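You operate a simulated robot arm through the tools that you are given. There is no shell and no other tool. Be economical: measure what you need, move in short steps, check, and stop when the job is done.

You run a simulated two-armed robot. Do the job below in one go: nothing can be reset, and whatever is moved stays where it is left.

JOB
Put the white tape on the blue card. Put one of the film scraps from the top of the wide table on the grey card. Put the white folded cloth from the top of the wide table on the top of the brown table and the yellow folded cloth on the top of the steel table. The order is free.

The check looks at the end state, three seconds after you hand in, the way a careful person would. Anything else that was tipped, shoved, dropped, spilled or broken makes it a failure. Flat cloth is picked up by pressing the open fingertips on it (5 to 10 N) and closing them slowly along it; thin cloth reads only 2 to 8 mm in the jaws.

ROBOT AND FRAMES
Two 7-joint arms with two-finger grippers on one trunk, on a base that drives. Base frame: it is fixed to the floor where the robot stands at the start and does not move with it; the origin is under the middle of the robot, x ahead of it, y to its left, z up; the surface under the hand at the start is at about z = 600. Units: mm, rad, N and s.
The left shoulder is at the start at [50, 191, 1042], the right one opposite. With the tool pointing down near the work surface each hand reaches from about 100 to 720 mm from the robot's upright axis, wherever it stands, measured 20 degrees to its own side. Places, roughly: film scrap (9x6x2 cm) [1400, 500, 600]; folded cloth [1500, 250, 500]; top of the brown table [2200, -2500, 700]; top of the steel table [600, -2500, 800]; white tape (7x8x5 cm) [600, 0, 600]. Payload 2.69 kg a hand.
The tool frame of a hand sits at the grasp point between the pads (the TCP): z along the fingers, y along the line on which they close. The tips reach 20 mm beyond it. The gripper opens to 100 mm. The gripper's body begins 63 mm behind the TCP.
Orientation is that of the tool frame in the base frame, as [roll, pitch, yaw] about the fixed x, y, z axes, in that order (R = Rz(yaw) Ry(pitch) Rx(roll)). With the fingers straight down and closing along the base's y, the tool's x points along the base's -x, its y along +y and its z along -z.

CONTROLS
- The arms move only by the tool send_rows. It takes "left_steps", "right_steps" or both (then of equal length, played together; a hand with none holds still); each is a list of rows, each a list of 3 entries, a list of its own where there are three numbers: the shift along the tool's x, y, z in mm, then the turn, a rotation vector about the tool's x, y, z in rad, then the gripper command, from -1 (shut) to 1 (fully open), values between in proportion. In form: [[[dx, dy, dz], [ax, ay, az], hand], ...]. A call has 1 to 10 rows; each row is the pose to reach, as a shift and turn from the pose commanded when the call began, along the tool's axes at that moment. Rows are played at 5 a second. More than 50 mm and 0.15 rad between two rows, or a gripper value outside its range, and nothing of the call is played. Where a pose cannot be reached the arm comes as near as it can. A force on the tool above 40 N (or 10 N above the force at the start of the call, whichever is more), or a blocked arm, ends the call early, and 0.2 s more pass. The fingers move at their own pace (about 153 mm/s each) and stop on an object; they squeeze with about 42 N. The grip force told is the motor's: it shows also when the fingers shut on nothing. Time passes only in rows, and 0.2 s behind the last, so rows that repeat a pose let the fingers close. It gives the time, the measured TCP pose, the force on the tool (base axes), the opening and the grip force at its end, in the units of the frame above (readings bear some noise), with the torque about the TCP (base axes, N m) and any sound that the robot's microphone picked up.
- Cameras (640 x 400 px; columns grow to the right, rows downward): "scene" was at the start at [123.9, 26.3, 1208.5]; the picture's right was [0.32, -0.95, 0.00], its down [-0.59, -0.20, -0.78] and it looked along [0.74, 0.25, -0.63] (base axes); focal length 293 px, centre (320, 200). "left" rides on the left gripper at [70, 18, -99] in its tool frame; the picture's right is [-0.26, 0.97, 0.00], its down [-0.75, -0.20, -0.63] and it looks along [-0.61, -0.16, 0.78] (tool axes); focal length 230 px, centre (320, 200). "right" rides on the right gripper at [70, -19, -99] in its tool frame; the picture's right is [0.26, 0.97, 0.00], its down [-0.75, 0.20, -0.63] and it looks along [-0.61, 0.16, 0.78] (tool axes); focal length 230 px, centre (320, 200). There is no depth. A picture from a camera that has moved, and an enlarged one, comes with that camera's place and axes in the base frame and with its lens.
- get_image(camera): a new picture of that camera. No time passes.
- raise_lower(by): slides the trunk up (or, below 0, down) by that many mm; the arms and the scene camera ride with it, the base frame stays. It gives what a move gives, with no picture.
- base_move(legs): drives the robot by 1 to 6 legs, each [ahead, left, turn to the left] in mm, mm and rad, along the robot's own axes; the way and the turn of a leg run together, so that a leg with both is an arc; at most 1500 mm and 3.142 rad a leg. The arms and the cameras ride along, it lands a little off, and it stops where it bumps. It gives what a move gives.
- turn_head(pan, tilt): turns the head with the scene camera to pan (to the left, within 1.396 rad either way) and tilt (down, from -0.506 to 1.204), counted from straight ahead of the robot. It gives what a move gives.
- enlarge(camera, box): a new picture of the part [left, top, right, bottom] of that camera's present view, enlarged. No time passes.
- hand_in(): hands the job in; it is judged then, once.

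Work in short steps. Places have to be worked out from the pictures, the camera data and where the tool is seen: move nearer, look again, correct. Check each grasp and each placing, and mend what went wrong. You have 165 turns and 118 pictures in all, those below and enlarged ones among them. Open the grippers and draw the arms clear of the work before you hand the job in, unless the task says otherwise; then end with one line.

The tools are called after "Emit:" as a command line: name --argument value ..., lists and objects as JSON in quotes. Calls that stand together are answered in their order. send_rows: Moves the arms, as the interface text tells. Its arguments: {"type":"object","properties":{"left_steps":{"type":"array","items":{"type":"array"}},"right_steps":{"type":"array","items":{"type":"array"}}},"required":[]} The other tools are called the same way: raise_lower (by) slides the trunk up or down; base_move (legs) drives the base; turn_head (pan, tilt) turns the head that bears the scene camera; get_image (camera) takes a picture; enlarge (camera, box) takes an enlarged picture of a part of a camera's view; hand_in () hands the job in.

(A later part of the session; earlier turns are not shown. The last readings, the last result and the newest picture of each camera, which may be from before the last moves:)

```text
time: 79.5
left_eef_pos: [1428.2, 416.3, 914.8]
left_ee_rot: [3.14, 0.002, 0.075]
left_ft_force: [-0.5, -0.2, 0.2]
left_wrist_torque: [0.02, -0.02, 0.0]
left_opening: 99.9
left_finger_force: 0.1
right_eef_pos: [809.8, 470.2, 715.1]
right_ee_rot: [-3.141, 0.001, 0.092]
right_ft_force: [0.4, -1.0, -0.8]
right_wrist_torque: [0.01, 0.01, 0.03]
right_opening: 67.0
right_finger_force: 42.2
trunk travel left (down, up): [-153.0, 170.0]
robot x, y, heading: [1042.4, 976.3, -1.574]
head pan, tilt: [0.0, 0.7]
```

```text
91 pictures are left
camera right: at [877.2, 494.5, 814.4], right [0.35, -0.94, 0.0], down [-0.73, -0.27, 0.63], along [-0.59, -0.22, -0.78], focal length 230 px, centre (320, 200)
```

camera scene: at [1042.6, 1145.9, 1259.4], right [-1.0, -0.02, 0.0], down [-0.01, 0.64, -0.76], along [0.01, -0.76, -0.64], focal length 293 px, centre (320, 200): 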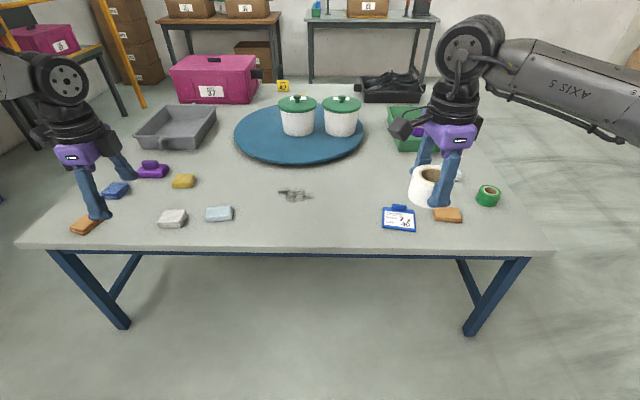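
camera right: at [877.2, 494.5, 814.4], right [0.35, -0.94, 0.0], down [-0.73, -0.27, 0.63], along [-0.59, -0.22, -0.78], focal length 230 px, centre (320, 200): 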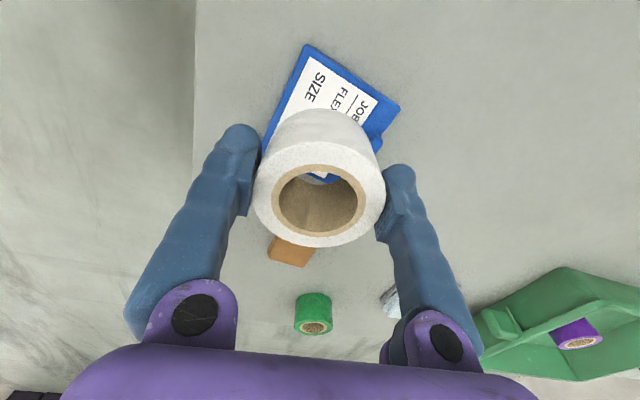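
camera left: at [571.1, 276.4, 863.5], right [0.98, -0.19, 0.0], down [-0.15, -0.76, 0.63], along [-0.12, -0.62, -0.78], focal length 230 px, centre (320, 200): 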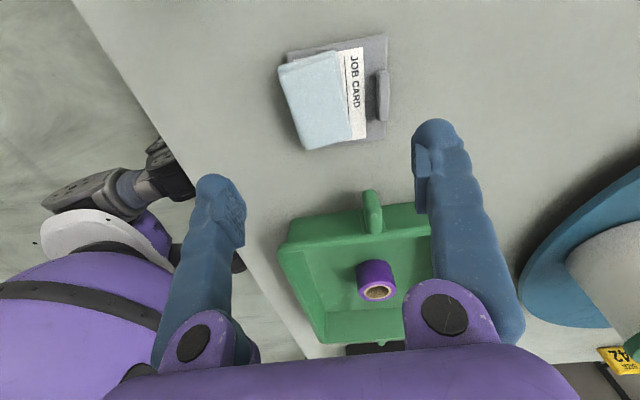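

The card spans about y 416–505 with the tab at y≈418–425. I lower over (811,472) to near contact.

Emit:
send_rows --right_steps '[[[1, -2, 35], [0, 0, 0], -1], [[1, -2, 60], [0, 0, 0], -1], [[1, -2, 68], [0, 0, 0], -1]]'

Emit:
get_image --camera "right"

```text
time: 80.3
left_eef_pos: [1428.6, 416.6, 915.4]
left_ee_rot: [3.14, 0.002, 0.075]
left_ft_force: [0.1, 0.8, -0.4]
left_wrist_torque: [0.02, 0.03, -0.01]
left_opening: 100.1
left_finger_force: 0.1
right_eef_pos: [811.0, 472.2, 648.2]
right_ee_rot: [3.141, -0.001, 0.091]
right_ft_force: [-0.6, 0.6, -1.1]
right_wrist_torque: [-0.01, 0.01, 0.0]
right_opening: 67.0
right_finger_force: 42.4
trunk travel left (down, up): [-153.0, 170.0]
robot x, y, heading: [1042.4, 977.1, -1.577]
head pan, tilt: [0.0, 0.7]
```

```text
90 pictures are left
camera right: at [877.6, 497.2, 746.9], right [0.35, -0.94, 0.0], down [-0.73, -0.27, 0.63], along [-0.59, -0.22, -0.78], focal length 230 px, centre (320, 200)
```

right: 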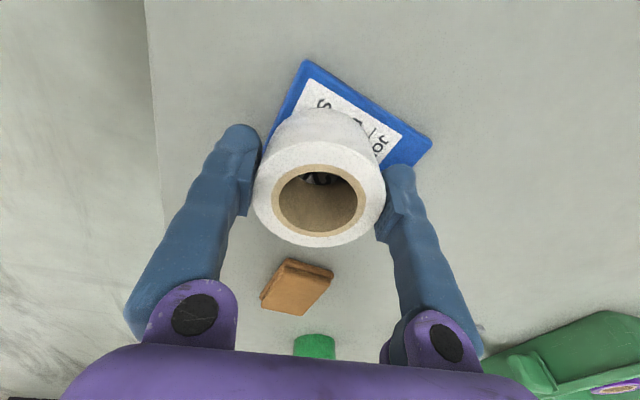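

Near the card now; I lower in small steps until contact.

Emit:
send_rows --right_steps '[[[0, 0, 3], [0, 0, 0], -1], [[0, 0, 6], [0, 0, 0], -1], [[0, 0, 8], [0, 0, 0], -1]]'

```text
time: 81.1
left_eef_pos: [1429.4, 418.8, 916.0]
left_ee_rot: [3.138, 0.002, 0.075]
left_ft_force: [-0.4, 0.2, 0.1]
left_wrist_torque: [0.02, 0.03, 0.02]
left_opening: 100.2
left_finger_force: 0.0
right_eef_pos: [810.5, 471.5, 644.0]
right_ee_rot: [3.133, 0.0, 0.091]
right_ft_force: [-4.2, 6.4, 37.9]
right_wrist_torque: [1.04, 0.58, -0.03]
right_opening: 67.2
right_finger_force: 41.6
trunk travel left (down, up): [-153.0, 170.0]
robot x, y, heading: [1045.4, 974.4, -1.575]
head pan, tilt: [0.0, 0.7]
```

Contact at z≈644. I back off 3 mm, open only to ~74 mm, then rise.

Emit:
send_rows --right_steps '[[[0, 0, 2], [0, 0, 0], -1], [[0, 0, 2], [0, 0, 0], 0.42], [[0, 0, 2], [0, 0, 0], 0.46], [[0, 0, 2], [0, 0, 0], 0.48], [[0, 0, -15], [0, 0, 0], 0.48], [[0, 0, -45], [0, 0, 0], 0.48], [[0, 0, -90], [0, 0, 0], 0.6], [[0, 0, -135], [0, 0, 0], 1], [[0, 0, -180], [0, 0, 0], 1]]'

Emit:
get_image --camera "right"

```text
time: 83.1
left_eef_pos: [1428.1, 416.7, 914.0]
left_ee_rot: [3.14, 0.001, 0.076]
left_ft_force: [-0.3, 0.1, -0.1]
left_wrist_torque: [0.0, 0.0, -0.01]
left_opening: 99.9
left_finger_force: 0.0
right_eef_pos: [810.6, 473.6, 820.5]
right_ee_rot: [-3.141, 0.001, 0.092]
right_ft_force: [0.5, 0.9, 0.1]
right_wrist_torque: [-0.03, 0.01, -0.01]
right_opening: 99.9
right_finger_force: 0.2
trunk travel left (down, up): [-153.0, 170.0]
robot x, y, heading: [1039.2, 975.4, -1.573]
head pan, tilt: [0.0, 0.7]
```

```text
89 pictures are left
camera right: at [876.8, 498.1, 919.1], right [0.34, -0.94, 0.0], down [-0.73, -0.27, 0.63], along [-0.59, -0.22, -0.78], focal length 230 px, centre (320, 200)
```

right: 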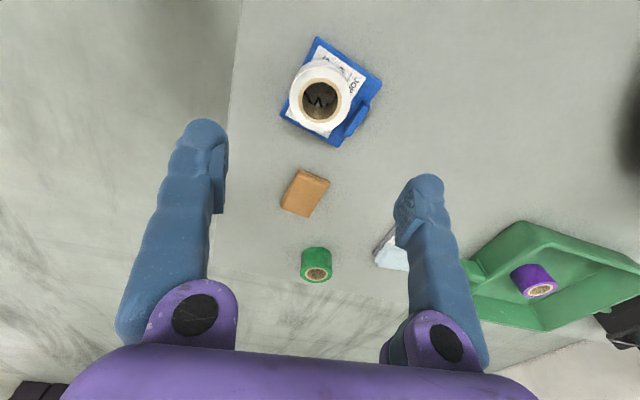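

Tape rests on the blue card. Next I strafe 135 mm left and look at the white cloth with the left camera.

Emit:
base_move --legs '[[0, 135, 0]]'

Emit:
get_image --camera "left"

Emit:
get_image --camera "scene"

```text
time: 84.9
left_eef_pos: [1563.2, 416.5, 914.9]
left_ee_rot: [3.141, 0.001, 0.071]
left_ft_force: [0.1, -0.4, 0.2]
left_wrist_torque: [0.04, -0.01, 0.01]
left_opening: 100.0
left_finger_force: 0.1
right_eef_pos: [945.1, 473.9, 819.9]
right_ee_rot: [-3.141, 0.002, 0.09]
right_ft_force: [0.4, 0.4, -0.1]
right_wrist_torque: [0.03, 0.01, 0.02]
right_opening: 100.3
right_finger_force: 0.1
trunk travel left (down, up): [-153.0, 170.0]
robot x, y, heading: [1176.0, 975.9, -1.571]
head pan, tilt: [0.0, 0.7]
```

```text
88 pictures are left
camera left: at [1632.3, 403.6, 1013.0], right [-0.19, -0.98, 0.0], down [-0.76, 0.15, 0.63], along [-0.62, 0.12, -0.78], focal length 230 px, centre (320, 200)
```

left: 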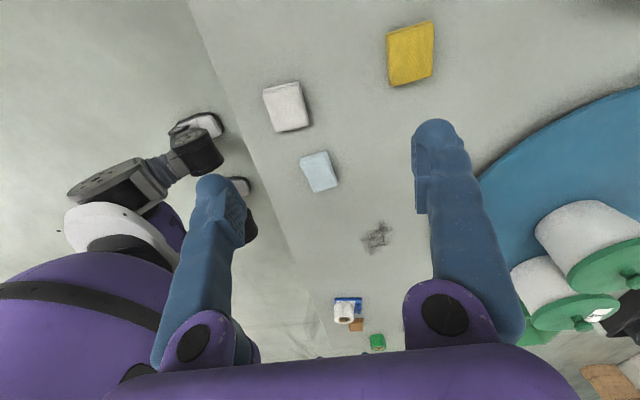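

```text
87 pictures are left
camera scene: at [1178.4, 849.5, 1259.4], right [-1.0, 0.0, 0.0], down [0.0, 0.64, -0.76], along [0.0, -0.76, -0.64], focal length 293 px, centre (320, 200)
```

scene: 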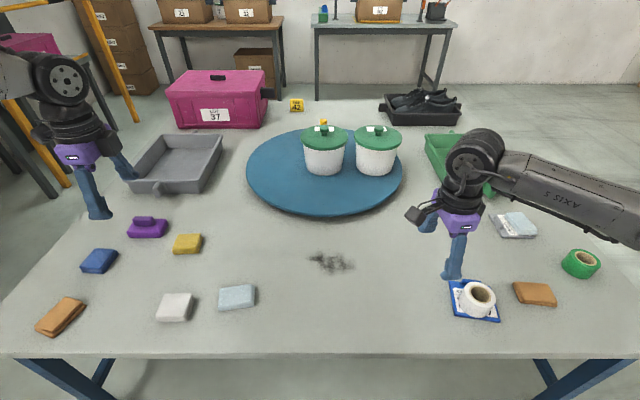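

White cloth centre ≈(1520,480), 73×60 mm and square to the hand; closing along y suits. I go above it and down to z≈690.

Emit:
send_rows --left_steps '[[[-13, -22, 0], [0, 0, 0], 1], [[-26, -45, 10], [0, 0, 0], 1], [[-38, -67, 40], [0, 0, 0], 1], [[-38, -67, 85], [0, 0, 0], 1], [[-38, -67, 130], [0, 0, 0], 1], [[-38, -67, 175], [0, 0, 0], 1], [[-38, -67, 220], [0, 0, 0], 1]]'

Emit:
get_image --camera "left"

```text
time: 86.5
left_eef_pos: [1527.8, 497.5, 721.3]
left_ee_rot: [3.139, 0.003, 0.074]
left_ft_force: [0.0, -0.9, 0.3]
left_wrist_torque: [-0.01, -0.01, 0.01]
left_opening: 100.2
left_finger_force: 0.0
left hand out of reach, approached as far as the arm can: row 7
right_eef_pos: [945.6, 475.8, 819.6]
right_ee_rot: [3.141, 0.0, 0.09]
right_ft_force: [0.4, -1.2, -0.4]
right_wrist_torque: [0.01, 0.0, 0.0]
right_opening: 99.9
right_finger_force: 0.2
trunk travel left (down, up): [-153.0, 170.0]
robot x, y, heading: [1179.1, 974.1, -1.571]
head pan, tilt: [0.0, 0.7]
```

```text
86 pictures are left
camera left: at [1597.8, 484.7, 819.8], right [-0.19, -0.98, 0.0], down [-0.76, 0.15, 0.63], along [-0.62, 0.11, -0.78], focal length 230 px, centre (320, 200)
```

left: 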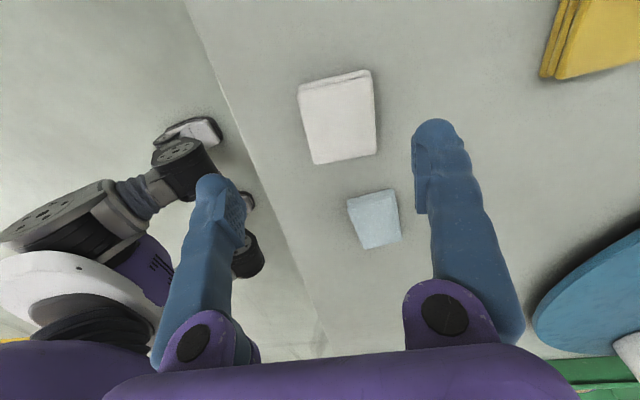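

Depth limit again; I raise both hands and lower the trunk by 130.

Emit:
send_rows --left_steps '[[[0, 0, -45], [0, 0, 0], 1], [[0, 0, -90], [0, 0, 0], 1]]' --right_steps '[[[0, 0, -45], [0, 0, 0], 1], [[0, 0, -90], [0, 0, 0], 1]]'

Emit:
raise_lower --by -130

```text
time: 87.1
left_eef_pos: [1527.8, 498.4, 811.8]
left_ee_rot: [3.14, 0.0, 0.076]
left_ft_force: [1.2, -0.5, -0.4]
left_wrist_torque: [-0.02, 0.01, 0.01]
left_opening: 100.1
left_finger_force: 0.0
right_eef_pos: [944.1, 476.2, 909.6]
right_ee_rot: [3.139, -0.001, 0.09]
right_ft_force: [-0.6, 0.1, -0.3]
right_wrist_torque: [-0.03, -0.03, 0.01]
right_opening: 99.9
right_finger_force: 0.0
trunk travel left (down, up): [-153.0, 170.0]
robot x, y, heading: [1177.9, 979.2, -1.569]
head pan, tilt: [0.0, 0.7]
```

```text
time: 88.7
left_eef_pos: [1527.0, 497.7, 682.2]
left_ee_rot: [3.14, 0.002, 0.072]
left_ft_force: [-0.6, -0.8, 0.4]
left_wrist_torque: [-0.04, -0.01, -0.03]
left_opening: 99.9
left_finger_force: 0.1
right_eef_pos: [944.2, 475.4, 778.9]
right_ee_rot: [3.141, -0.001, 0.088]
right_ft_force: [0.4, -0.4, 0.5]
right_wrist_torque: [0.03, -0.04, 0.0]
right_opening: 100.0
right_finger_force: 0.0
trunk travel left (down, up): [-23.0, 300.0]
robot x, y, heading: [1176.3, 979.9, -1.567]
head pan, tilt: [0.0, 0.7]
```

I centre on the cloth (1523,480) and descend to z≈634.

Emit:
send_rows --left_steps '[[[-5, 17, 10], [0, 0, 0], 1], [[-5, 17, 30], [0, 0, 0], 1], [[-5, 17, 48], [0, 0, 0], 1]]'

Emit:
get_image --camera "left"

```text
time: 89.5
left_eef_pos: [1522.4, 480.6, 633.4]
left_ee_rot: [3.139, 0.002, 0.075]
left_ft_force: [-0.3, 0.2, 0.1]
left_wrist_torque: [-0.02, 0.01, 0.02]
left_opening: 100.1
left_finger_force: 0.0
right_eef_pos: [943.9, 475.8, 780.0]
right_ee_rot: [3.141, 0.0, 0.09]
right_ft_force: [0.5, 0.2, 0.3]
right_wrist_torque: [0.0, 0.0, 0.0]
right_opening: 100.0
right_finger_force: 0.1
trunk travel left (down, up): [-23.0, 300.0]
robot x, y, heading: [1177.8, 975.8, -1.567]
head pan, tilt: [0.0, 0.7]
```

```text
85 pictures are left
camera left: at [1593.0, 467.2, 732.1], right [-0.19, -0.98, 0.0], down [-0.76, 0.15, 0.63], along [-0.62, 0.11, -0.78], focal length 230 px, centre (320, 200)
```

left: 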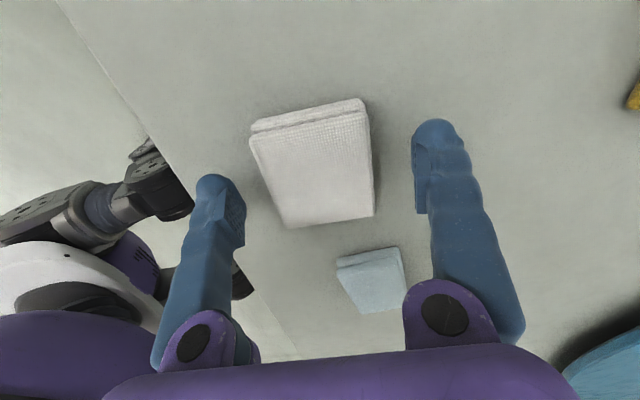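

Cloth lies centred between the fingers. I lower 5 mm more and close.

Emit:
send_rows --left_steps '[[[0, 0, 5], [0, 0, 0], 1], [[0, 0, 5], [0, 0, 0], 0.4], [[0, 0, 5], [0, 0, 0], 0.2], [[0, 0, 5], [0, 0, 0], 0], [[0, 0, 5], [0, 0, 0], -0.5], [[0, 0, 5], [0, 0, 0], -1], [[0, 0, 5], [0, 0, 0], -1]]'

Emit:
send_rows --left_steps '[[[0, 0, -10], [0, 0, 0], -1], [[0, 0, -45], [0, 0, 0], -1], [[0, 0, -90], [0, 0, 0], -1]]'

Emit:
get_image --camera "left"

```text
time: 91.1
left_eef_pos: [1522.7, 480.3, 629.5]
left_ee_rot: [3.141, 0.001, 0.072]
left_ft_force: [0.4, -0.5, -0.5]
left_wrist_torque: [-0.03, -0.01, 0.02]
left_opening: 60.4
left_finger_force: 41.7
right_eef_pos: [944.1, 476.1, 778.1]
right_ee_rot: [3.141, 0.001, 0.09]
right_ft_force: [0.2, -0.8, -0.2]
right_wrist_torque: [0.03, -0.01, -0.01]
right_opening: 99.9
right_finger_force: 0.0
trunk travel left (down, up): [-23.0, 300.0]
robot x, y, heading: [1171.5, 976.0, -1.573]
head pan, tilt: [0.0, 0.7]
```

```text
time: 91.9
left_eef_pos: [1522.2, 480.3, 719.8]
left_ee_rot: [3.141, 0.002, 0.073]
left_ft_force: [-0.1, 0.2, -0.5]
left_wrist_torque: [0.02, 0.03, 0.01]
left_opening: 60.4
left_finger_force: 42.4
right_eef_pos: [942.8, 474.6, 779.8]
right_ee_rot: [-3.141, 0.002, 0.091]
right_ft_force: [-1.2, 0.6, 0.0]
right_wrist_torque: [0.05, -0.04, 0.0]
right_opening: 100.0
right_finger_force: 0.0
trunk travel left (down, up): [-23.0, 300.0]
robot x, y, heading: [1176.4, 975.9, -1.57]
head pan, tilt: [0.0, 0.7]
```

```text
84 pictures are left
camera left: at [1592.6, 467.8, 817.6], right [-0.19, -0.98, 0.0], down [-0.76, 0.15, 0.63], along [-0.62, 0.12, -0.78], focal length 230 px, centre (320, 200)
```

left: 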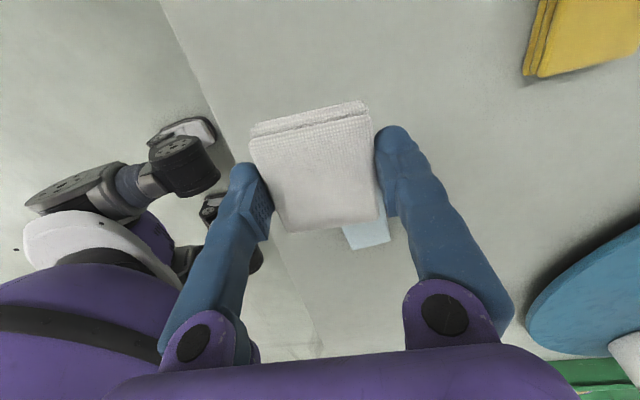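

White cloth is held. Before reaching for the yellow one I check the clearance between base and table edge.

Emit:
turn_head --pan 0.0 --tilt 1.2

Emit:
get_image --camera "scene"

```text
time: 92.8
left_eef_pos: [1522.8, 480.8, 718.8]
left_ee_rot: [3.14, 0.002, 0.072]
left_ft_force: [0.4, -0.3, 0.1]
left_wrist_torque: [-0.02, -0.03, 0.02]
left_opening: 60.3
left_finger_force: 42.3
right_eef_pos: [944.6, 475.2, 779.4]
right_ee_rot: [-3.141, -0.001, 0.091]
right_ft_force: [0.1, 0.4, 0.4]
right_wrist_torque: [0.0, 0.01, 0.01]
right_opening: 100.3
right_finger_force: 0.1
trunk travel left (down, up): [-23.0, 300.0]
robot x, y, heading: [1177.2, 977.6, -1.575]
head pan, tilt: [0.0, 1.201]
```

```text
83 pictures are left
camera scene: at [1178.1, 878.5, 1093.5], right [-1.0, 0.0, 0.0], down [0.0, 0.93, -0.36], along [0.0, -0.36, -0.93], focal length 293 px, centre (320, 200)
```

scene: 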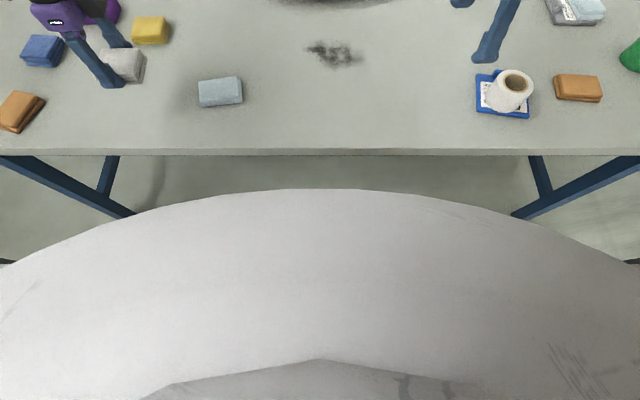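

The chest front is ~200 mm ahead of the axis, so I have spare clearance. I strafe 640 mm left so the right hand can take the yellow cloth.

Emit:
base_move --legs '[[0, 640, 0]]'

Emit:
turn_head --pan -0.1 --tilt 0.9

Emit:
get_image --camera "scene"

Emit:
get_image --camera "right"

```text
time: 98.9
left_eef_pos: [2166.9, 485.0, 718.0]
left_ee_rot: [3.141, 0.001, 0.08]
left_ft_force: [0.4, 0.2, -0.5]
left_wrist_torque: [0.0, -0.03, 0.01]
left_opening: 60.2
left_finger_force: 41.7
right_eef_pos: [1588.8, 475.0, 778.6]
right_ee_rot: [-3.141, 0.001, 0.097]
right_ft_force: [-0.3, 0.2, -0.6]
right_wrist_torque: [-0.02, 0.0, -0.01]
right_opening: 100.1
right_finger_force: 0.0
trunk travel left (down, up): [-23.0, 300.0]
robot x, y, heading: [1815.1, 976.4, -1.566]
head pan, tilt: [0.0, 1.201]
```

```text
time: 99.7
left_eef_pos: [2166.5, 484.9, 718.1]
left_ee_rot: [3.14, 0.002, 0.08]
left_ft_force: [-1.2, 0.0, -0.6]
left_wrist_torque: [0.01, -0.02, 0.0]
left_opening: 60.5
left_finger_force: 41.5
right_eef_pos: [1588.5, 475.4, 779.8]
right_ee_rot: [-3.141, 0.0, 0.095]
right_ft_force: [0.0, -0.9, -0.5]
right_wrist_torque: [0.03, 0.01, -0.03]
right_opening: 100.0
right_finger_force: 0.0
trunk travel left (down, up): [-23.0, 300.0]
robot x, y, heading: [1816.3, 976.6, -1.568]
head pan, tilt: [-0.099, 0.901]
```

```text
82 pictures are left
camera scene: at [1812.2, 861.2, 1113.2], right [-1.0, 0.09, 0.0], down [0.07, 0.78, -0.62], along [-0.06, -0.62, -0.78], focal length 293 px, centre (320, 200)
```

scene: 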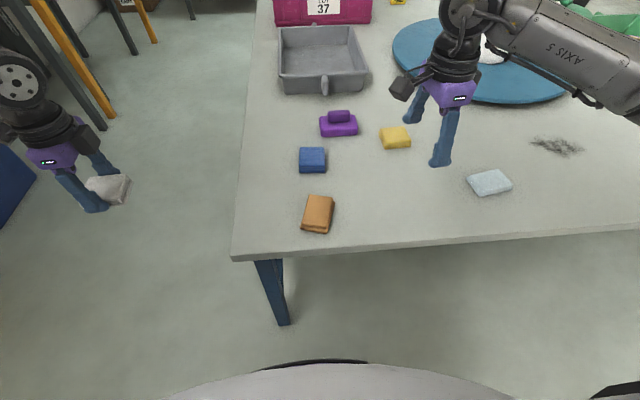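

```text
81 pictures are left
camera right: at [1654.4, 499.9, 878.6], right [0.35, -0.94, 0.0], down [-0.73, -0.27, 0.63], along [-0.59, -0.22, -0.78], focal length 230 px, centre (320, 200)
```

right: 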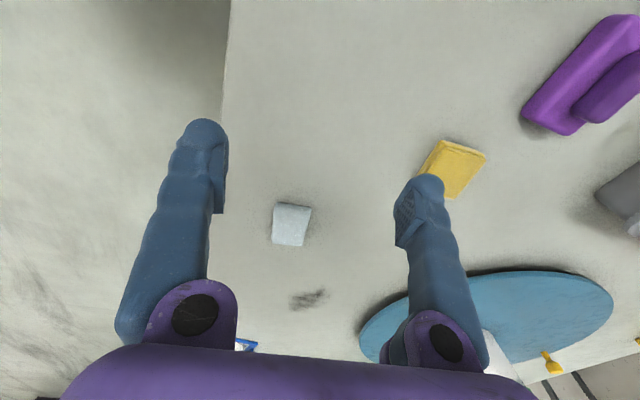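

Yellow cloth ≈(1562,279). I raise the left hand for safety, then advance 110 mm toward the table.

Emit:
send_rows --left_steps '[[[0, 0, -45], [0, 0, 0], -1], [[0, 0, -90], [0, 0, 0], -1], [[0, 0, -130], [0, 0, 0], -1]]'

Emit:
base_move --legs '[[110, 0, 0]]'

```text
time: 100.5
left_eef_pos: [2166.7, 486.1, 848.6]
left_ee_rot: [3.14, 0.001, 0.079]
left_ft_force: [1.1, 0.0, 0.3]
left_wrist_torque: [-0.03, 0.01, 0.06]
left_opening: 60.5
left_finger_force: 42.1
right_eef_pos: [1587.7, 475.4, 779.9]
right_ee_rot: [-3.141, 0.001, 0.096]
right_ft_force: [0.3, -0.3, -0.5]
right_wrist_torque: [0.0, -0.02, -0.04]
right_opening: 100.0
right_finger_force: 0.0
trunk travel left (down, up): [-23.0, 300.0]
robot x, y, heading: [1813.3, 977.4, -1.56]
head pan, tilt: [-0.099, 0.901]
```

```text
time: 101.6
left_eef_pos: [2127.3, 401.6, 850.4]
left_ee_rot: [3.136, 0.0, 0.06]
left_ft_force: [1.2, 0.1, -0.2]
left_wrist_torque: [-0.08, 0.04, -0.03]
left_opening: 60.5
left_finger_force: 42.2
right_eef_pos: [1550.3, 405.6, 780.7]
right_ee_rot: [3.139, 0.0, 0.077]
right_ft_force: [-0.2, 1.4, 0.0]
right_wrist_torque: [0.0, -0.01, 0.01]
right_opening: 99.8
right_finger_force: 0.0
trunk travel left (down, up): [-23.0, 300.0]
robot x, y, heading: [1788.4, 898.6, -1.587]
head pan, tilt: [-0.099, 0.901]
stopped in leg 1: the robot was blocked; the commanded pose is now the measured one
```

The base bumped after ~80 mm. I back off 30 mm and check that nothing was displaced.

Emit:
base_move --legs '[[-30, 0, 0]]'

Emit:
get_image --camera "scene"

Emit:
get_image --camera "left"

```text
time: 102.4
left_eef_pos: [2130.2, 429.8, 849.9]
left_ee_rot: [3.138, 0.0, 0.062]
left_ft_force: [0.0, 0.8, 0.3]
left_wrist_torque: [-0.02, 0.03, 0.0]
left_opening: 60.3
left_finger_force: 42.2
right_eef_pos: [1554.4, 431.2, 779.8]
right_ee_rot: [3.14, 0.0, 0.078]
right_ft_force: [0.2, 0.1, -0.5]
right_wrist_torque: [0.0, 0.0, 0.0]
right_opening: 100.0
right_finger_force: 0.1
trunk travel left (down, up): [-23.0, 300.0]
robot x, y, heading: [1789.9, 928.9, -1.587]
head pan, tilt: [-0.099, 0.901]
```

```text
80 pictures are left
camera scene: at [1784.5, 813.9, 1113.3], right [-0.99, 0.11, 0.0], down [0.09, 0.78, -0.62], along [-0.07, -0.62, -0.78], focal length 293 px, centre (320, 200)
```

scene: 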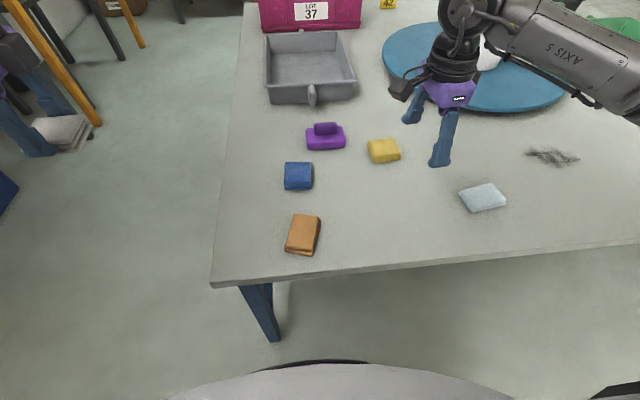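

```text
79 pictures are left
camera left: at [2200.8, 416.8, 947.5], right [-0.2, -0.98, 0.0], down [-0.76, 0.16, 0.63], along [-0.62, 0.12, -0.78], focal length 230 px, centre (320, 200)
```

left: 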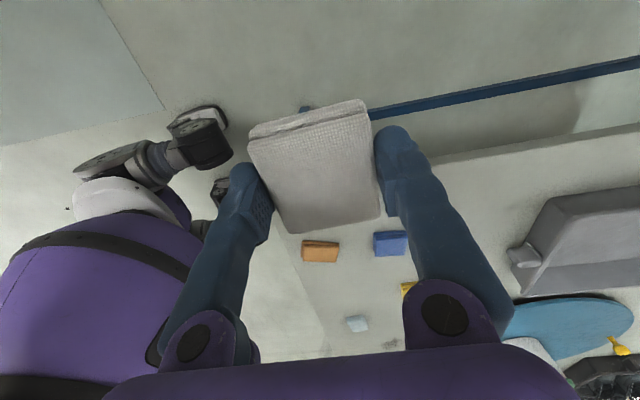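

Nothing appears moved and I'm at 649 mm from the yellow cloth. I try to reach above it with the right hand at height first.

Emit:
send_rows --right_steps '[[[-1, 40, 0], [0, 0, 0], 1], [[-2, 80, 0], [0, 0, 0], 1], [[-3, 120, 0], [0, 0, 0], 1], [[-3, 151, 0], [0, 0, 0], 1], [[-3, 151, 30], [0, 0, 0], 1], [[-3, 151, 60], [0, 0, 0], 1]]'

Emit:
get_image --camera "right"

```text
time: 103.8
left_eef_pos: [2131.6, 429.6, 847.5]
left_ee_rot: [3.139, 0.001, 0.061]
left_ft_force: [0.0, -0.2, 0.3]
left_wrist_torque: [-0.01, -0.04, 0.0]
left_opening: 60.4
left_finger_force: 42.3
right_eef_pos: [1562.5, 280.5, 720.0]
right_ee_rot: [3.14, 0.001, 0.077]
right_ft_force: [-0.2, 0.6, 0.1]
right_wrist_torque: [-0.01, 0.0, -0.01]
right_opening: 100.0
right_finger_force: 0.0
trunk travel left (down, up): [-23.0, 300.0]
robot x, y, heading: [1790.4, 932.1, -1.581]
head pan, tilt: [-0.099, 0.901]
```

```text
78 pictures are left
camera right: at [1629.1, 304.0, 819.7], right [0.33, -0.94, 0.0], down [-0.73, -0.26, 0.63], along [-0.59, -0.21, -0.78], focal length 230 px, centre (320, 200)
```

right: 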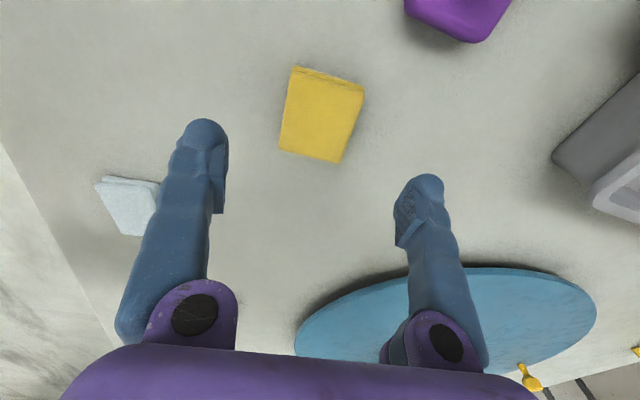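

Reached, and the cloth is centred (1564,282). I descend to z≈633.

Emit:
send_rows --right_steps '[[[1, -1, 30], [0, 0, 0], 1], [[1, -1, 60], [0, 0, 0], 1], [[1, -1, 80], [0, 0, 0], 1], [[1, -1, 88], [0, 0, 0], 1]]'

Emit:
get_image --camera "right"

```text
time: 104.8
left_eef_pos: [2130.0, 430.6, 848.5]
left_ee_rot: [3.137, 0.0, 0.061]
left_ft_force: [-0.2, -0.7, -0.3]
left_wrist_torque: [-0.02, 0.03, -0.04]
left_opening: 60.1
left_finger_force: 41.5
right_eef_pos: [1564.1, 282.0, 630.4]
right_ee_rot: [-3.141, 0.001, 0.079]
right_ft_force: [-0.2, 0.6, 0.2]
right_wrist_torque: [-0.04, -0.03, 0.02]
right_opening: 99.9
right_finger_force: 0.0
trunk travel left (down, up): [-23.0, 300.0]
robot x, y, heading: [1792.1, 928.5, -1.584]
head pan, tilt: [-0.099, 0.901]
```

```text
77 pictures are left
camera right: at [1630.3, 305.6, 730.3], right [0.33, -0.94, 0.0], down [-0.73, -0.26, 0.63], along [-0.59, -0.21, -0.78], focal length 230 px, centre (320, 200)
```

right: 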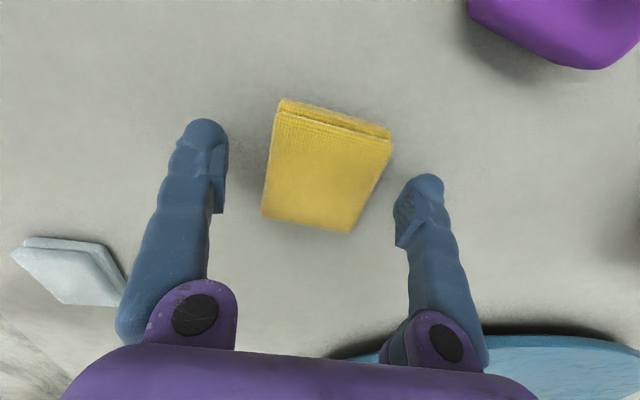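

Centred between the fingers; I close on it and lift.

Emit:
send_rows --right_steps '[[[0, 0, 2], [0, 0, 0], 0.5], [[0, 0, 2], [0, 0, 0], 0.3], [[0, 0, 2], [0, 0, 0], 0.1], [[0, 0, 2], [0, 0, 0], -0.4], [[0, 0, 2], [0, 0, 0], -1], [[0, 0, 2], [0, 0, 0], -1], [[0, 0, -10], [0, 0, 0], -1], [[0, 0, -45], [0, 0, 0], -1], [[0, 0, -90], [0, 0, 0], -1], [[0, 0, -130], [0, 0, 0], -1]]'

Emit:
get_image --camera "right"

```text
time: 107.0
left_eef_pos: [2130.7, 430.8, 848.2]
left_ee_rot: [3.14, 0.001, 0.06]
left_ft_force: [-0.5, 0.5, -0.4]
left_wrist_torque: [-0.03, -0.01, 0.01]
left_opening: 60.4
left_finger_force: 41.9
right_eef_pos: [1564.9, 283.4, 762.2]
right_ee_rot: [3.141, -0.001, 0.078]
right_ft_force: [0.3, 0.1, -0.3]
right_wrist_torque: [0.0, 0.02, -0.01]
right_opening: 60.4
right_finger_force: 42.4
trunk travel left (down, up): [-23.0, 300.0]
robot x, y, heading: [1791.4, 932.8, -1.585]
head pan, tilt: [-0.099, 0.901]
```

```text
76 pictures are left
camera right: at [1630.9, 306.2, 861.2], right [0.33, -0.94, 0.0], down [-0.73, -0.26, 0.63], along [-0.59, -0.21, -0.78], focal length 230 px, centre (320, 200)
```

right: 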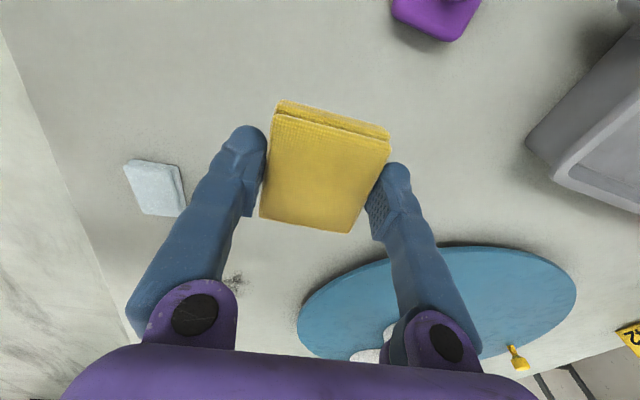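

Both cloths are held. I raise the trunk, then drive back, along to the near side of the table, and forward (–y) toward the other tables, stopping short.

Emit:
raise_lower --by 230

Emit:
base_move --legs '[[-310, 0, 0.014], [0, -1450, 0], [0, -770, 0]]'

Emit:
turn_head --pan 0.0 --tilt 0.4

Emit:
get_image --camera "scene"

```text
time: 109.5
left_eef_pos: [2131.3, 430.4, 1078.9]
left_ee_rot: [3.14, 0.0, 0.062]
left_ft_force: [0.3, -0.4, -0.8]
left_wrist_torque: [0.01, -0.03, 0.02]
left_opening: 60.4
left_finger_force: 41.7
right_eef_pos: [1564.8, 283.5, 991.6]
right_ee_rot: [-3.142, -0.002, 0.078]
right_ft_force: [1.2, 0.3, -0.6]
right_wrist_torque: [0.0, 0.02, -0.01]
right_opening: 60.2
right_finger_force: 42.0
trunk travel left (down, up): [-253.0, 70.0]
robot x, y, heading: [1790.2, 929.5, -1.587]
head pan, tilt: [-0.099, 0.901]
```

```text
time: 130.8
left_eef_pos: [-82.4, 769.9, 1077.8]
left_ee_rot: [3.137, 0.0, 0.062]
left_ft_force: [-0.4, 0.0, 0.1]
left_wrist_torque: [0.01, 0.01, -0.02]
left_opening: 60.4
left_finger_force: 42.1
right_eef_pos: [-651.1, 623.4, 991.2]
right_ee_rot: [3.141, -0.004, 0.077]
right_ft_force: [-0.1, 0.1, -0.5]
right_wrist_torque: [-0.05, -0.01, -0.01]
right_opening: 60.1
right_finger_force: 41.6
trunk travel left (down, up): [-253.0, 70.0]
robot x, y, heading: [-420.0, 1269.7, -1.587]
head pan, tilt: [-0.099, 0.901]
```

```text
time: 131.7
left_eef_pos: [-83.3, 770.4, 1079.0]
left_ee_rot: [3.14, 0.0, 0.061]
left_ft_force: [-0.5, -0.4, -0.6]
left_wrist_torque: [0.0, -0.03, 0.02]
left_opening: 60.2
left_finger_force: 41.6
right_eef_pos: [-650.7, 623.6, 991.8]
right_ee_rot: [-3.141, -0.003, 0.078]
right_ft_force: [0.6, 0.4, 0.3]
right_wrist_torque: [-0.03, 0.01, 0.0]
right_opening: 60.3
right_finger_force: 42.1
trunk travel left (down, up): [-253.0, 70.0]
robot x, y, heading: [-419.4, 1270.2, -1.591]
head pan, tilt: [0.0, 0.4]
```

```text
75 pictures are left
camera scene: at [-421.7, 1136.1, 1386.2], right [-1.0, 0.02, 0.0], down [0.01, 0.39, -0.92], along [-0.01, -0.92, -0.39], focal length 293 px, centre (320, 200)
```

scene: 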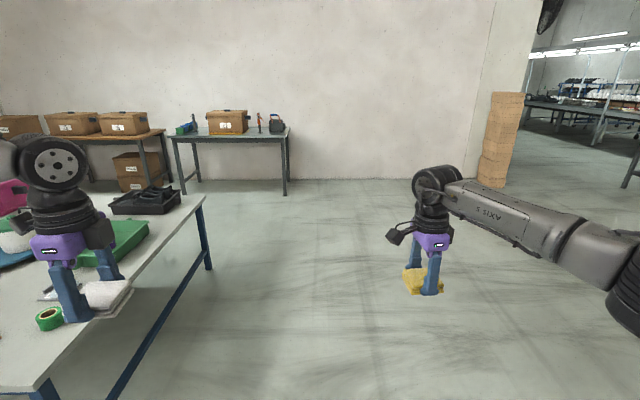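

The way ahead is clear; I drive forward 2.7 m.

Emit:
base_move --legs '[[0, 0, 0.02], [1350, 0, 0], [1350, 0, 0]]'

Emit:
turn_head --pan 0.6 --tilt 0.5

Emit:
get_image --camera "scene"

```text
time: 145.1
left_eef_pos: [-80.7, -1918.0, 1078.4]
left_ee_rot: [3.139, 0.0, 0.076]
left_ft_force: [0.5, 0.0, 0.8]
left_wrist_torque: [0.04, -0.02, 0.02]
left_opening: 60.0
left_finger_force: 41.9
right_eef_pos: [-645.6, -2073.2, 991.6]
right_ee_rot: [-3.14, -0.002, 0.095]
right_ft_force: [0.4, 0.0, 0.9]
right_wrist_torque: [-0.02, 0.0, 0.03]
right_opening: 60.6
right_finger_force: 42.1
trunk travel left (down, up): [-253.0, 70.0]
robot x, y, heading: [-430.1, -1423.7, -1.566]
head pan, tilt: [0.0, 0.4]
```

```text
time: 146.1
left_eef_pos: [-82.0, -1917.5, 1078.3]
left_ee_rot: [3.137, 0.001, 0.076]
left_ft_force: [0.3, 0.5, -0.8]
left_wrist_torque: [0.01, -0.02, 0.04]
left_opening: 60.1
left_finger_force: 42.1
right_eef_pos: [-645.0, -2073.3, 991.2]
right_ee_rot: [3.141, -0.002, 0.096]
right_ft_force: [-0.4, -0.9, 0.0]
right_wrist_torque: [0.03, -0.06, 0.01]
right_opening: 60.3
right_finger_force: 42.0
trunk travel left (down, up): [-253.0, 70.0]
robot x, y, heading: [-427.8, -1425.0, -1.565]
head pan, tilt: [0.6, 0.499]
```

```text
74 pictures are left
camera scene: at [-374.7, -1539.8, 1377.1], right [-0.82, -0.57, 0.0], down [-0.27, 0.39, -0.88], along [0.5, -0.72, -0.48], focal length 293 px, centre (320, 200)
```

scene: 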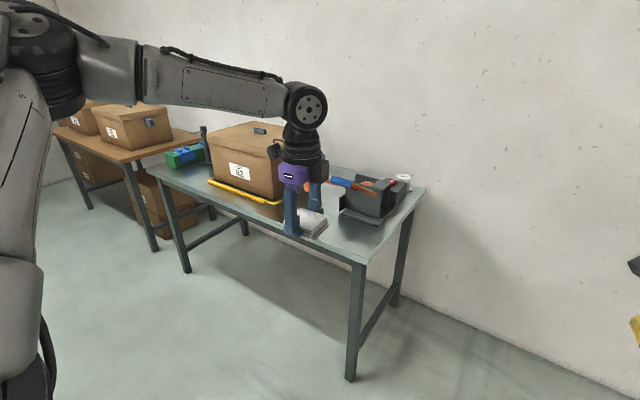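

Steel table spans about x -93…1156, y -2162…-2762. I strafe left in front of it and look for the free spot.

Emit:
base_move --legs '[[0, 760, 0]]'

Emit:
turn_head --pan 0.0 --tilt 0.6

Emit:
get_image --camera "scene"

Emit:
get_image --camera "right"

```text
time: 153.2
left_eef_pos: [679.9, -1917.9, 1077.6]
left_ee_rot: [3.139, 0.0, 0.076]
left_ft_force: [-0.4, -0.5, -1.0]
left_wrist_torque: [-0.02, 0.02, -0.01]
left_opening: 60.1
left_finger_force: 41.6
right_eef_pos: [114.0, -2072.5, 991.2]
right_ee_rot: [3.142, 0.0, 0.093]
right_ft_force: [-0.2, -0.5, -0.4]
right_wrist_torque: [0.04, 0.0, 0.01]
right_opening: 60.2
right_finger_force: 41.6
trunk travel left (down, up): [-253.0, 70.0]
robot x, y, heading: [333.2, -1421.8, -1.566]
head pan, tilt: [0.6, 0.499]
```

```text
time: 154.2
left_eef_pos: [680.7, -1918.6, 1079.0]
left_ee_rot: [3.137, 0.0, 0.074]
left_ft_force: [0.1, 0.3, -1.1]
left_wrist_torque: [0.0, 0.0, 0.0]
left_opening: 60.1
left_finger_force: 41.8
right_eef_pos: [114.8, -2073.5, 991.9]
right_ee_rot: [3.141, -0.003, 0.09]
right_ft_force: [-0.4, 0.2, -1.0]
right_wrist_torque: [0.0, 0.01, 0.06]
right_opening: 60.4
right_finger_force: 42.1
trunk travel left (down, up): [-253.0, 70.0]
robot x, y, heading: [332.3, -1424.5, -1.569]
head pan, tilt: [0.0, 0.6]
```

```text
73 pictures are left
camera scene: at [336.0, -1553.0, 1368.0], right [-1.0, 0.0, 0.0], down [0.0, 0.56, -0.83], along [0.0, -0.83, -0.56], focal length 293 px, centre (320, 200)
```

scene: 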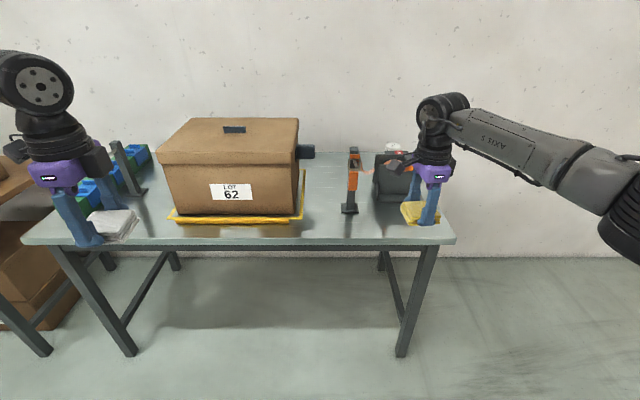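

```text
72 pictures are left
camera right: at [181.2, -2049.1, 1090.6], right [0.35, -0.94, 0.0], down [-0.73, -0.27, 0.63], along [-0.59, -0.22, -0.78], focal length 230 px, centre (320, 200)
```

right: 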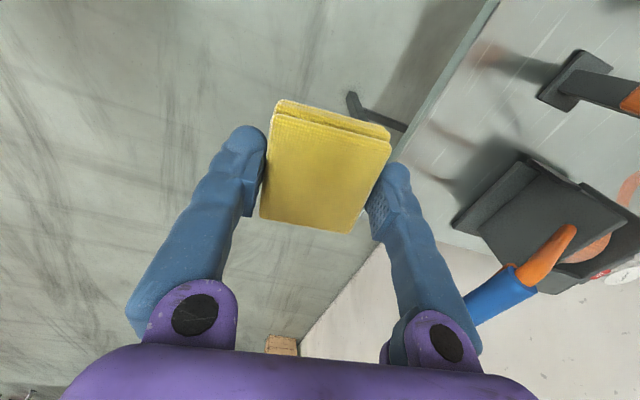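

Front strip of the steel table near x≈80–150 seems free. I zoom in to see the caddy and tool there.

Emit:
enlarge --camera "scene" --box '[290, 120, 470, 260]'

```text
2.86 times, centred on (380, 190) of scene
camera zoom: at [336.0, -1553.0, 1368.0], right [-1.0, 0.0, 0.0], down [0.0, 0.56, -0.83], along [0.0, -0.83, -0.56], focal length 838 px, centre (149, 229)
```

zoom: 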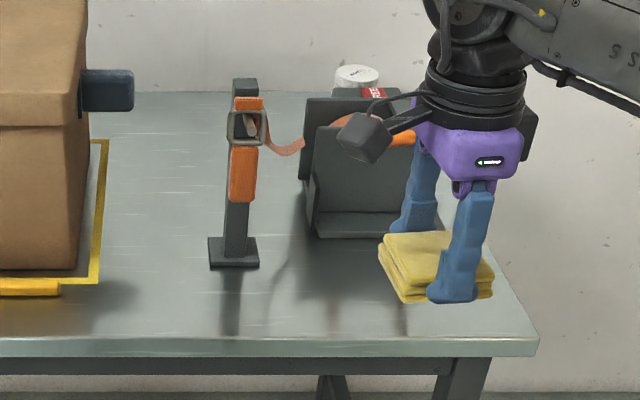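

I'll use (110,-2272) in front of the caddy. First I pull both hands back ~125 mm, then drive ahead.

Emit:
send_rows --left_steps '[[[0, -40, 0], [0, 0, 0], -1], [[0, -80, 0], [0, 0, 0], -1], [[0, -120, 0], [0, 0, 0], -1]]' --right_steps '[[[0, -42, 0], [0, 0, 0], -1], [[0, -84, 0], [0, 0, 0], -1], [[0, -126, 0], [0, 0, 0], -1]]'

Emit:
base_move --legs '[[320, 0, 0]]'

Emit:
get_image --camera "right"

Emit:
get_image --camera "scene"

```text
time: 155.0
left_eef_pos: [670.1, -1795.6, 1079.2]
left_ee_rot: [3.136, 0.0, 0.073]
left_ft_force: [0.6, 0.3, -0.7]
left_wrist_torque: [0.0, 0.0, 0.01]
left_opening: 60.3
left_finger_force: 42.0
right_eef_pos: [101.4, -1945.8, 993.0]
right_ee_rot: [3.141, -0.001, 0.089]
right_ft_force: [-0.2, 0.8, 0.2]
right_wrist_torque: [0.02, -0.03, 0.0]
right_opening: 60.3
right_finger_force: 42.1
trunk travel left (down, up): [-253.0, 70.0]
robot x, y, heading: [331.8, -1422.9, -1.574]
head pan, tilt: [0.0, 0.6]
```

```text
time: 157.0
left_eef_pos: [671.6, -2078.8, 1078.5]
left_ee_rot: [3.14, 0.0, 0.078]
left_ft_force: [-0.5, 1.2, -0.2]
left_wrist_torque: [0.01, 0.01, -0.01]
left_opening: 60.4
left_finger_force: 42.9
right_eef_pos: [105.2, -2225.0, 990.5]
right_ee_rot: [-3.123, -0.004, 0.098]
right_ft_force: [0.7, 0.3, -0.5]
right_wrist_torque: [0.01, -0.01, 0.0]
right_opening: 60.5
right_finger_force: 41.9
trunk travel left (down, up): [-253.0, 70.0]
robot x, y, heading: [334.1, -1705.9, -1.568]
head pan, tilt: [0.0, 0.6]
stopped in leg 1: the force on the tool passed its limit at 58 N (the readings are from after the stop); the commanded pose is now the measured one
```

```text
70 pictures are left
camera right: at [172.1, -2202.5, 1089.2], right [0.35, -0.94, -0.02], down [-0.73, -0.28, 0.62], along [-0.59, -0.21, -0.78], focal length 230 px, centre (320, 200)
```

right: 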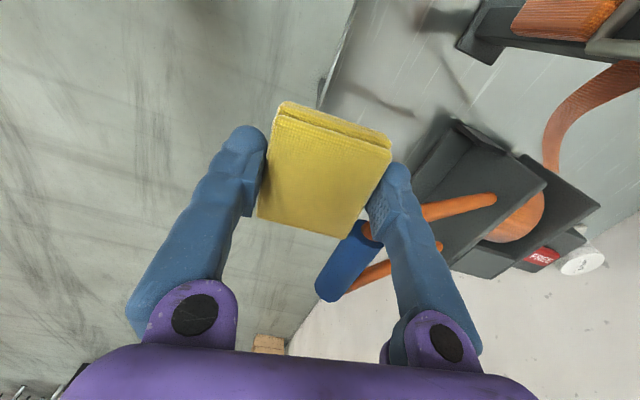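

```text
69 pictures are left
camera scene: at [336.4, -1834.9, 1367.9], right [-1.0, 0.0, 0.0], down [0.0, 0.56, -0.83], along [0.0, -0.83, -0.56], focal length 293 px, centre (320, 200)
```

scene: 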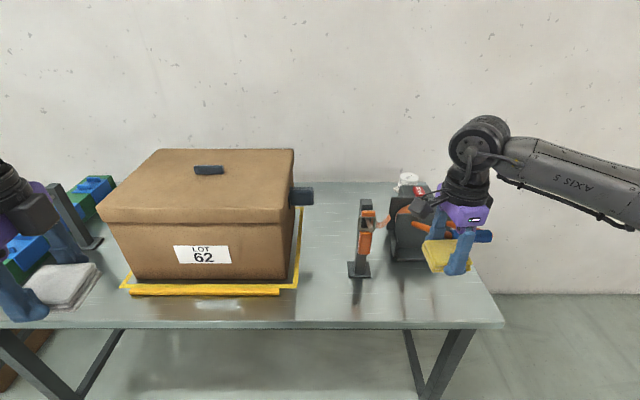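

The right fingers touched plier handles jutting out of the caddy. I back away at once and inspect.

Emit:
base_move --legs '[[-90, 0, 0]]'

Emit:
enlarge --camera "scene" --box '[300, 130, 520, 320]'

Emit:
get_image --camera "right"

```text
time: 158.1
left_eef_pos: [672.0, -1989.5, 1078.7]
left_ee_rot: [3.139, 0.001, 0.077]
left_ft_force: [0.0, -0.6, -0.4]
left_wrist_torque: [-0.02, 0.0, 0.03]
left_opening: 60.5
left_finger_force: 42.2
right_eef_pos: [104.5, -2134.2, 990.8]
right_ee_rot: [-3.125, -0.003, 0.096]
right_ft_force: [0.7, 0.2, 0.5]
right_wrist_torque: [-0.02, 0.04, 0.0]
right_opening: 60.5
right_finger_force: 41.7
trunk travel left (down, up): [-253.0, 70.0]
robot x, y, heading: [331.6, -1614.1, -1.57]
head pan, tilt: [0.0, 0.6]
```

```text
2.11 times, centred on (410, 225) of scene
camera zoom: at [336.1, -1744.9, 1368.1], right [-1.0, 0.0, 0.0], down [0.0, 0.56, -0.83], along [0.0, -0.83, -0.56], focal length 618 px, centre (130, 147)
```

zoom: 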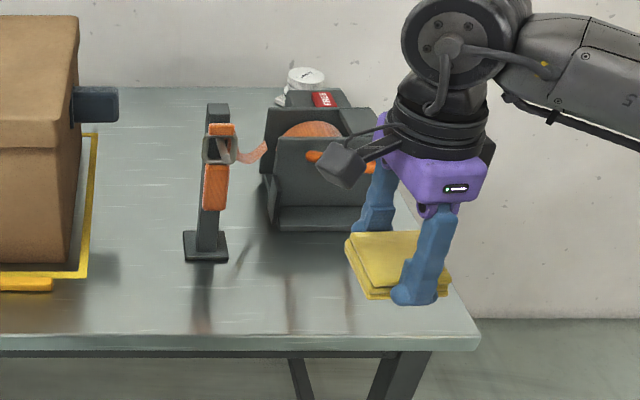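

```text
67 pictures are left
camera right: at [171.9, -2112.6, 1089.8], right [0.35, -0.94, -0.02], down [-0.73, -0.28, 0.62], along [-0.59, -0.21, -0.78], focal length 230 px, centre (320, 200)
```

right: 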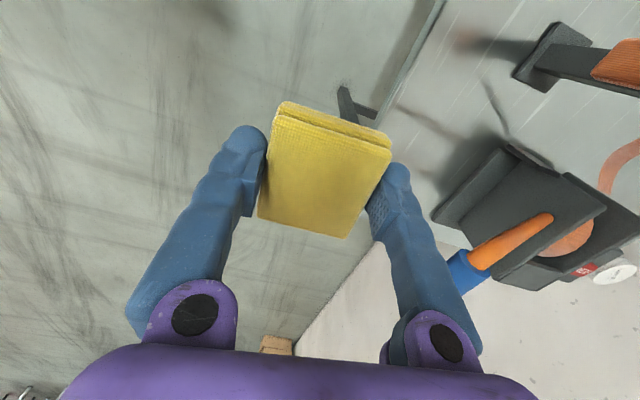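

I back up to the earlier viewpoint to compare the caddy's place with the picture taken before the touch.

Emit:
base_move --legs '[[-191, 0, 0]]'

Emit:
enlarge --camera "scene" --box '[290, 120, 470, 260]'

Emit:
get_image --camera "right"

```text
time: 159.6
left_eef_pos: [672.0, -1800.1, 1078.3]
left_ee_rot: [3.138, 0.001, 0.078]
left_ft_force: [-0.5, 0.1, -0.3]
left_wrist_torque: [-0.05, 0.01, 0.01]
left_opening: 60.5
left_finger_force: 41.9
right_eef_pos: [104.8, -1946.0, 990.7]
right_ee_rot: [-3.124, -0.004, 0.097]
right_ft_force: [0.4, 0.0, 0.7]
right_wrist_torque: [-0.01, 0.0, 0.0]
right_opening: 60.6
right_finger_force: 42.1
trunk travel left (down, up): [-253.0, 70.0]
robot x, y, heading: [333.1, -1426.3, -1.57]
head pan, tilt: [0.0, 0.6]
```

```text
2.86 times, centred on (380, 190) of scene
camera zoom: at [335.8, -1555.4, 1368.1], right [-1.0, 0.0, 0.0], down [0.0, 0.56, -0.83], along [0.0, -0.83, -0.56], focal length 838 px, centre (149, 229)
```

zoom: 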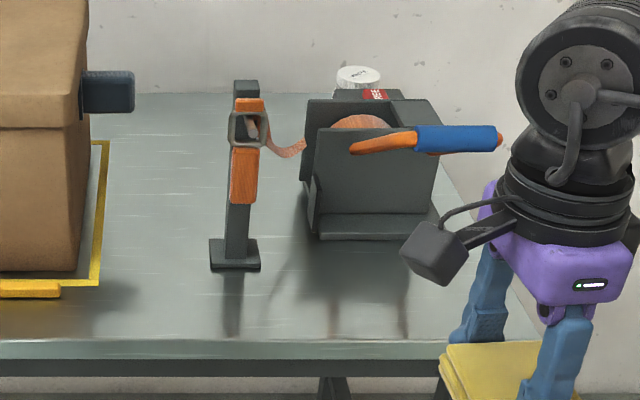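

```text
65 pictures are left
camera right: at [171.4, -1923.2, 1089.8], right [0.35, -0.94, -0.02], down [-0.73, -0.28, 0.62], along [-0.59, -0.21, -0.78], focal length 230 px, centre (320, 200)
```

right: 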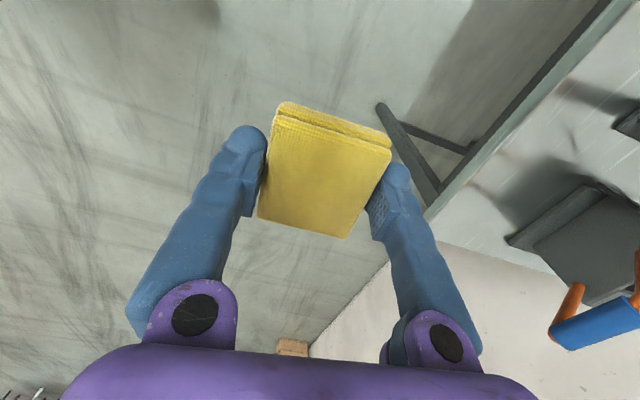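

The caddy, its bail handle and the stand are exactly where they were (stand edges 210–260, caddy 318–437 in both). I choose the clear spot between box and stand, (325,-2256), and strafe left 220.

Emit:
base_move --legs '[[0, 220, 0]]'

Emit:
get_image --camera "scene"

```text
time: 162.2
left_eef_pos: [891.6, -1801.3, 1077.8]
left_ee_rot: [3.14, 0.0, 0.075]
left_ft_force: [-0.1, 0.1, 0.1]
left_wrist_torque: [-0.02, 0.01, -0.01]
left_opening: 60.2
left_finger_force: 42.4
right_eef_pos: [325.0, -1944.9, 990.3]
right_ee_rot: [-3.123, -0.003, 0.097]
right_ft_force: [0.1, -0.1, -0.1]
right_wrist_torque: [0.01, -0.01, 0.0]
right_opening: 60.3
right_finger_force: 42.2
trunk travel left (down, up): [-253.0, 70.0]
robot x, y, heading: [553.9, -1428.0, -1.565]
head pan, tilt: [0.0, 0.6]
```

```text
64 pictures are left
camera scene: at [555.8, -1556.0, 1368.0], right [-1.0, 0.0, 0.0], down [0.0, 0.56, -0.83], along [0.0, -0.83, -0.56], focal length 293 px, centre (320, 200)
```

scene: 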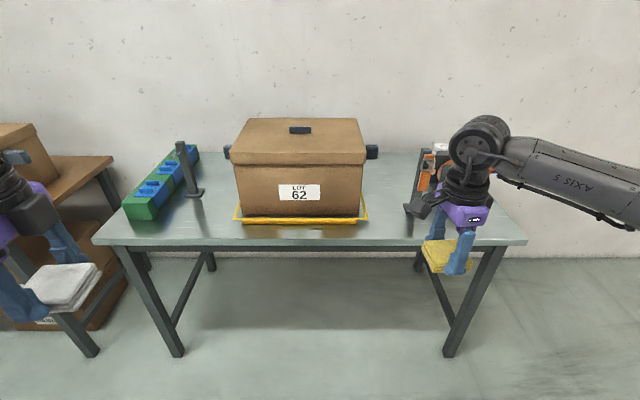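

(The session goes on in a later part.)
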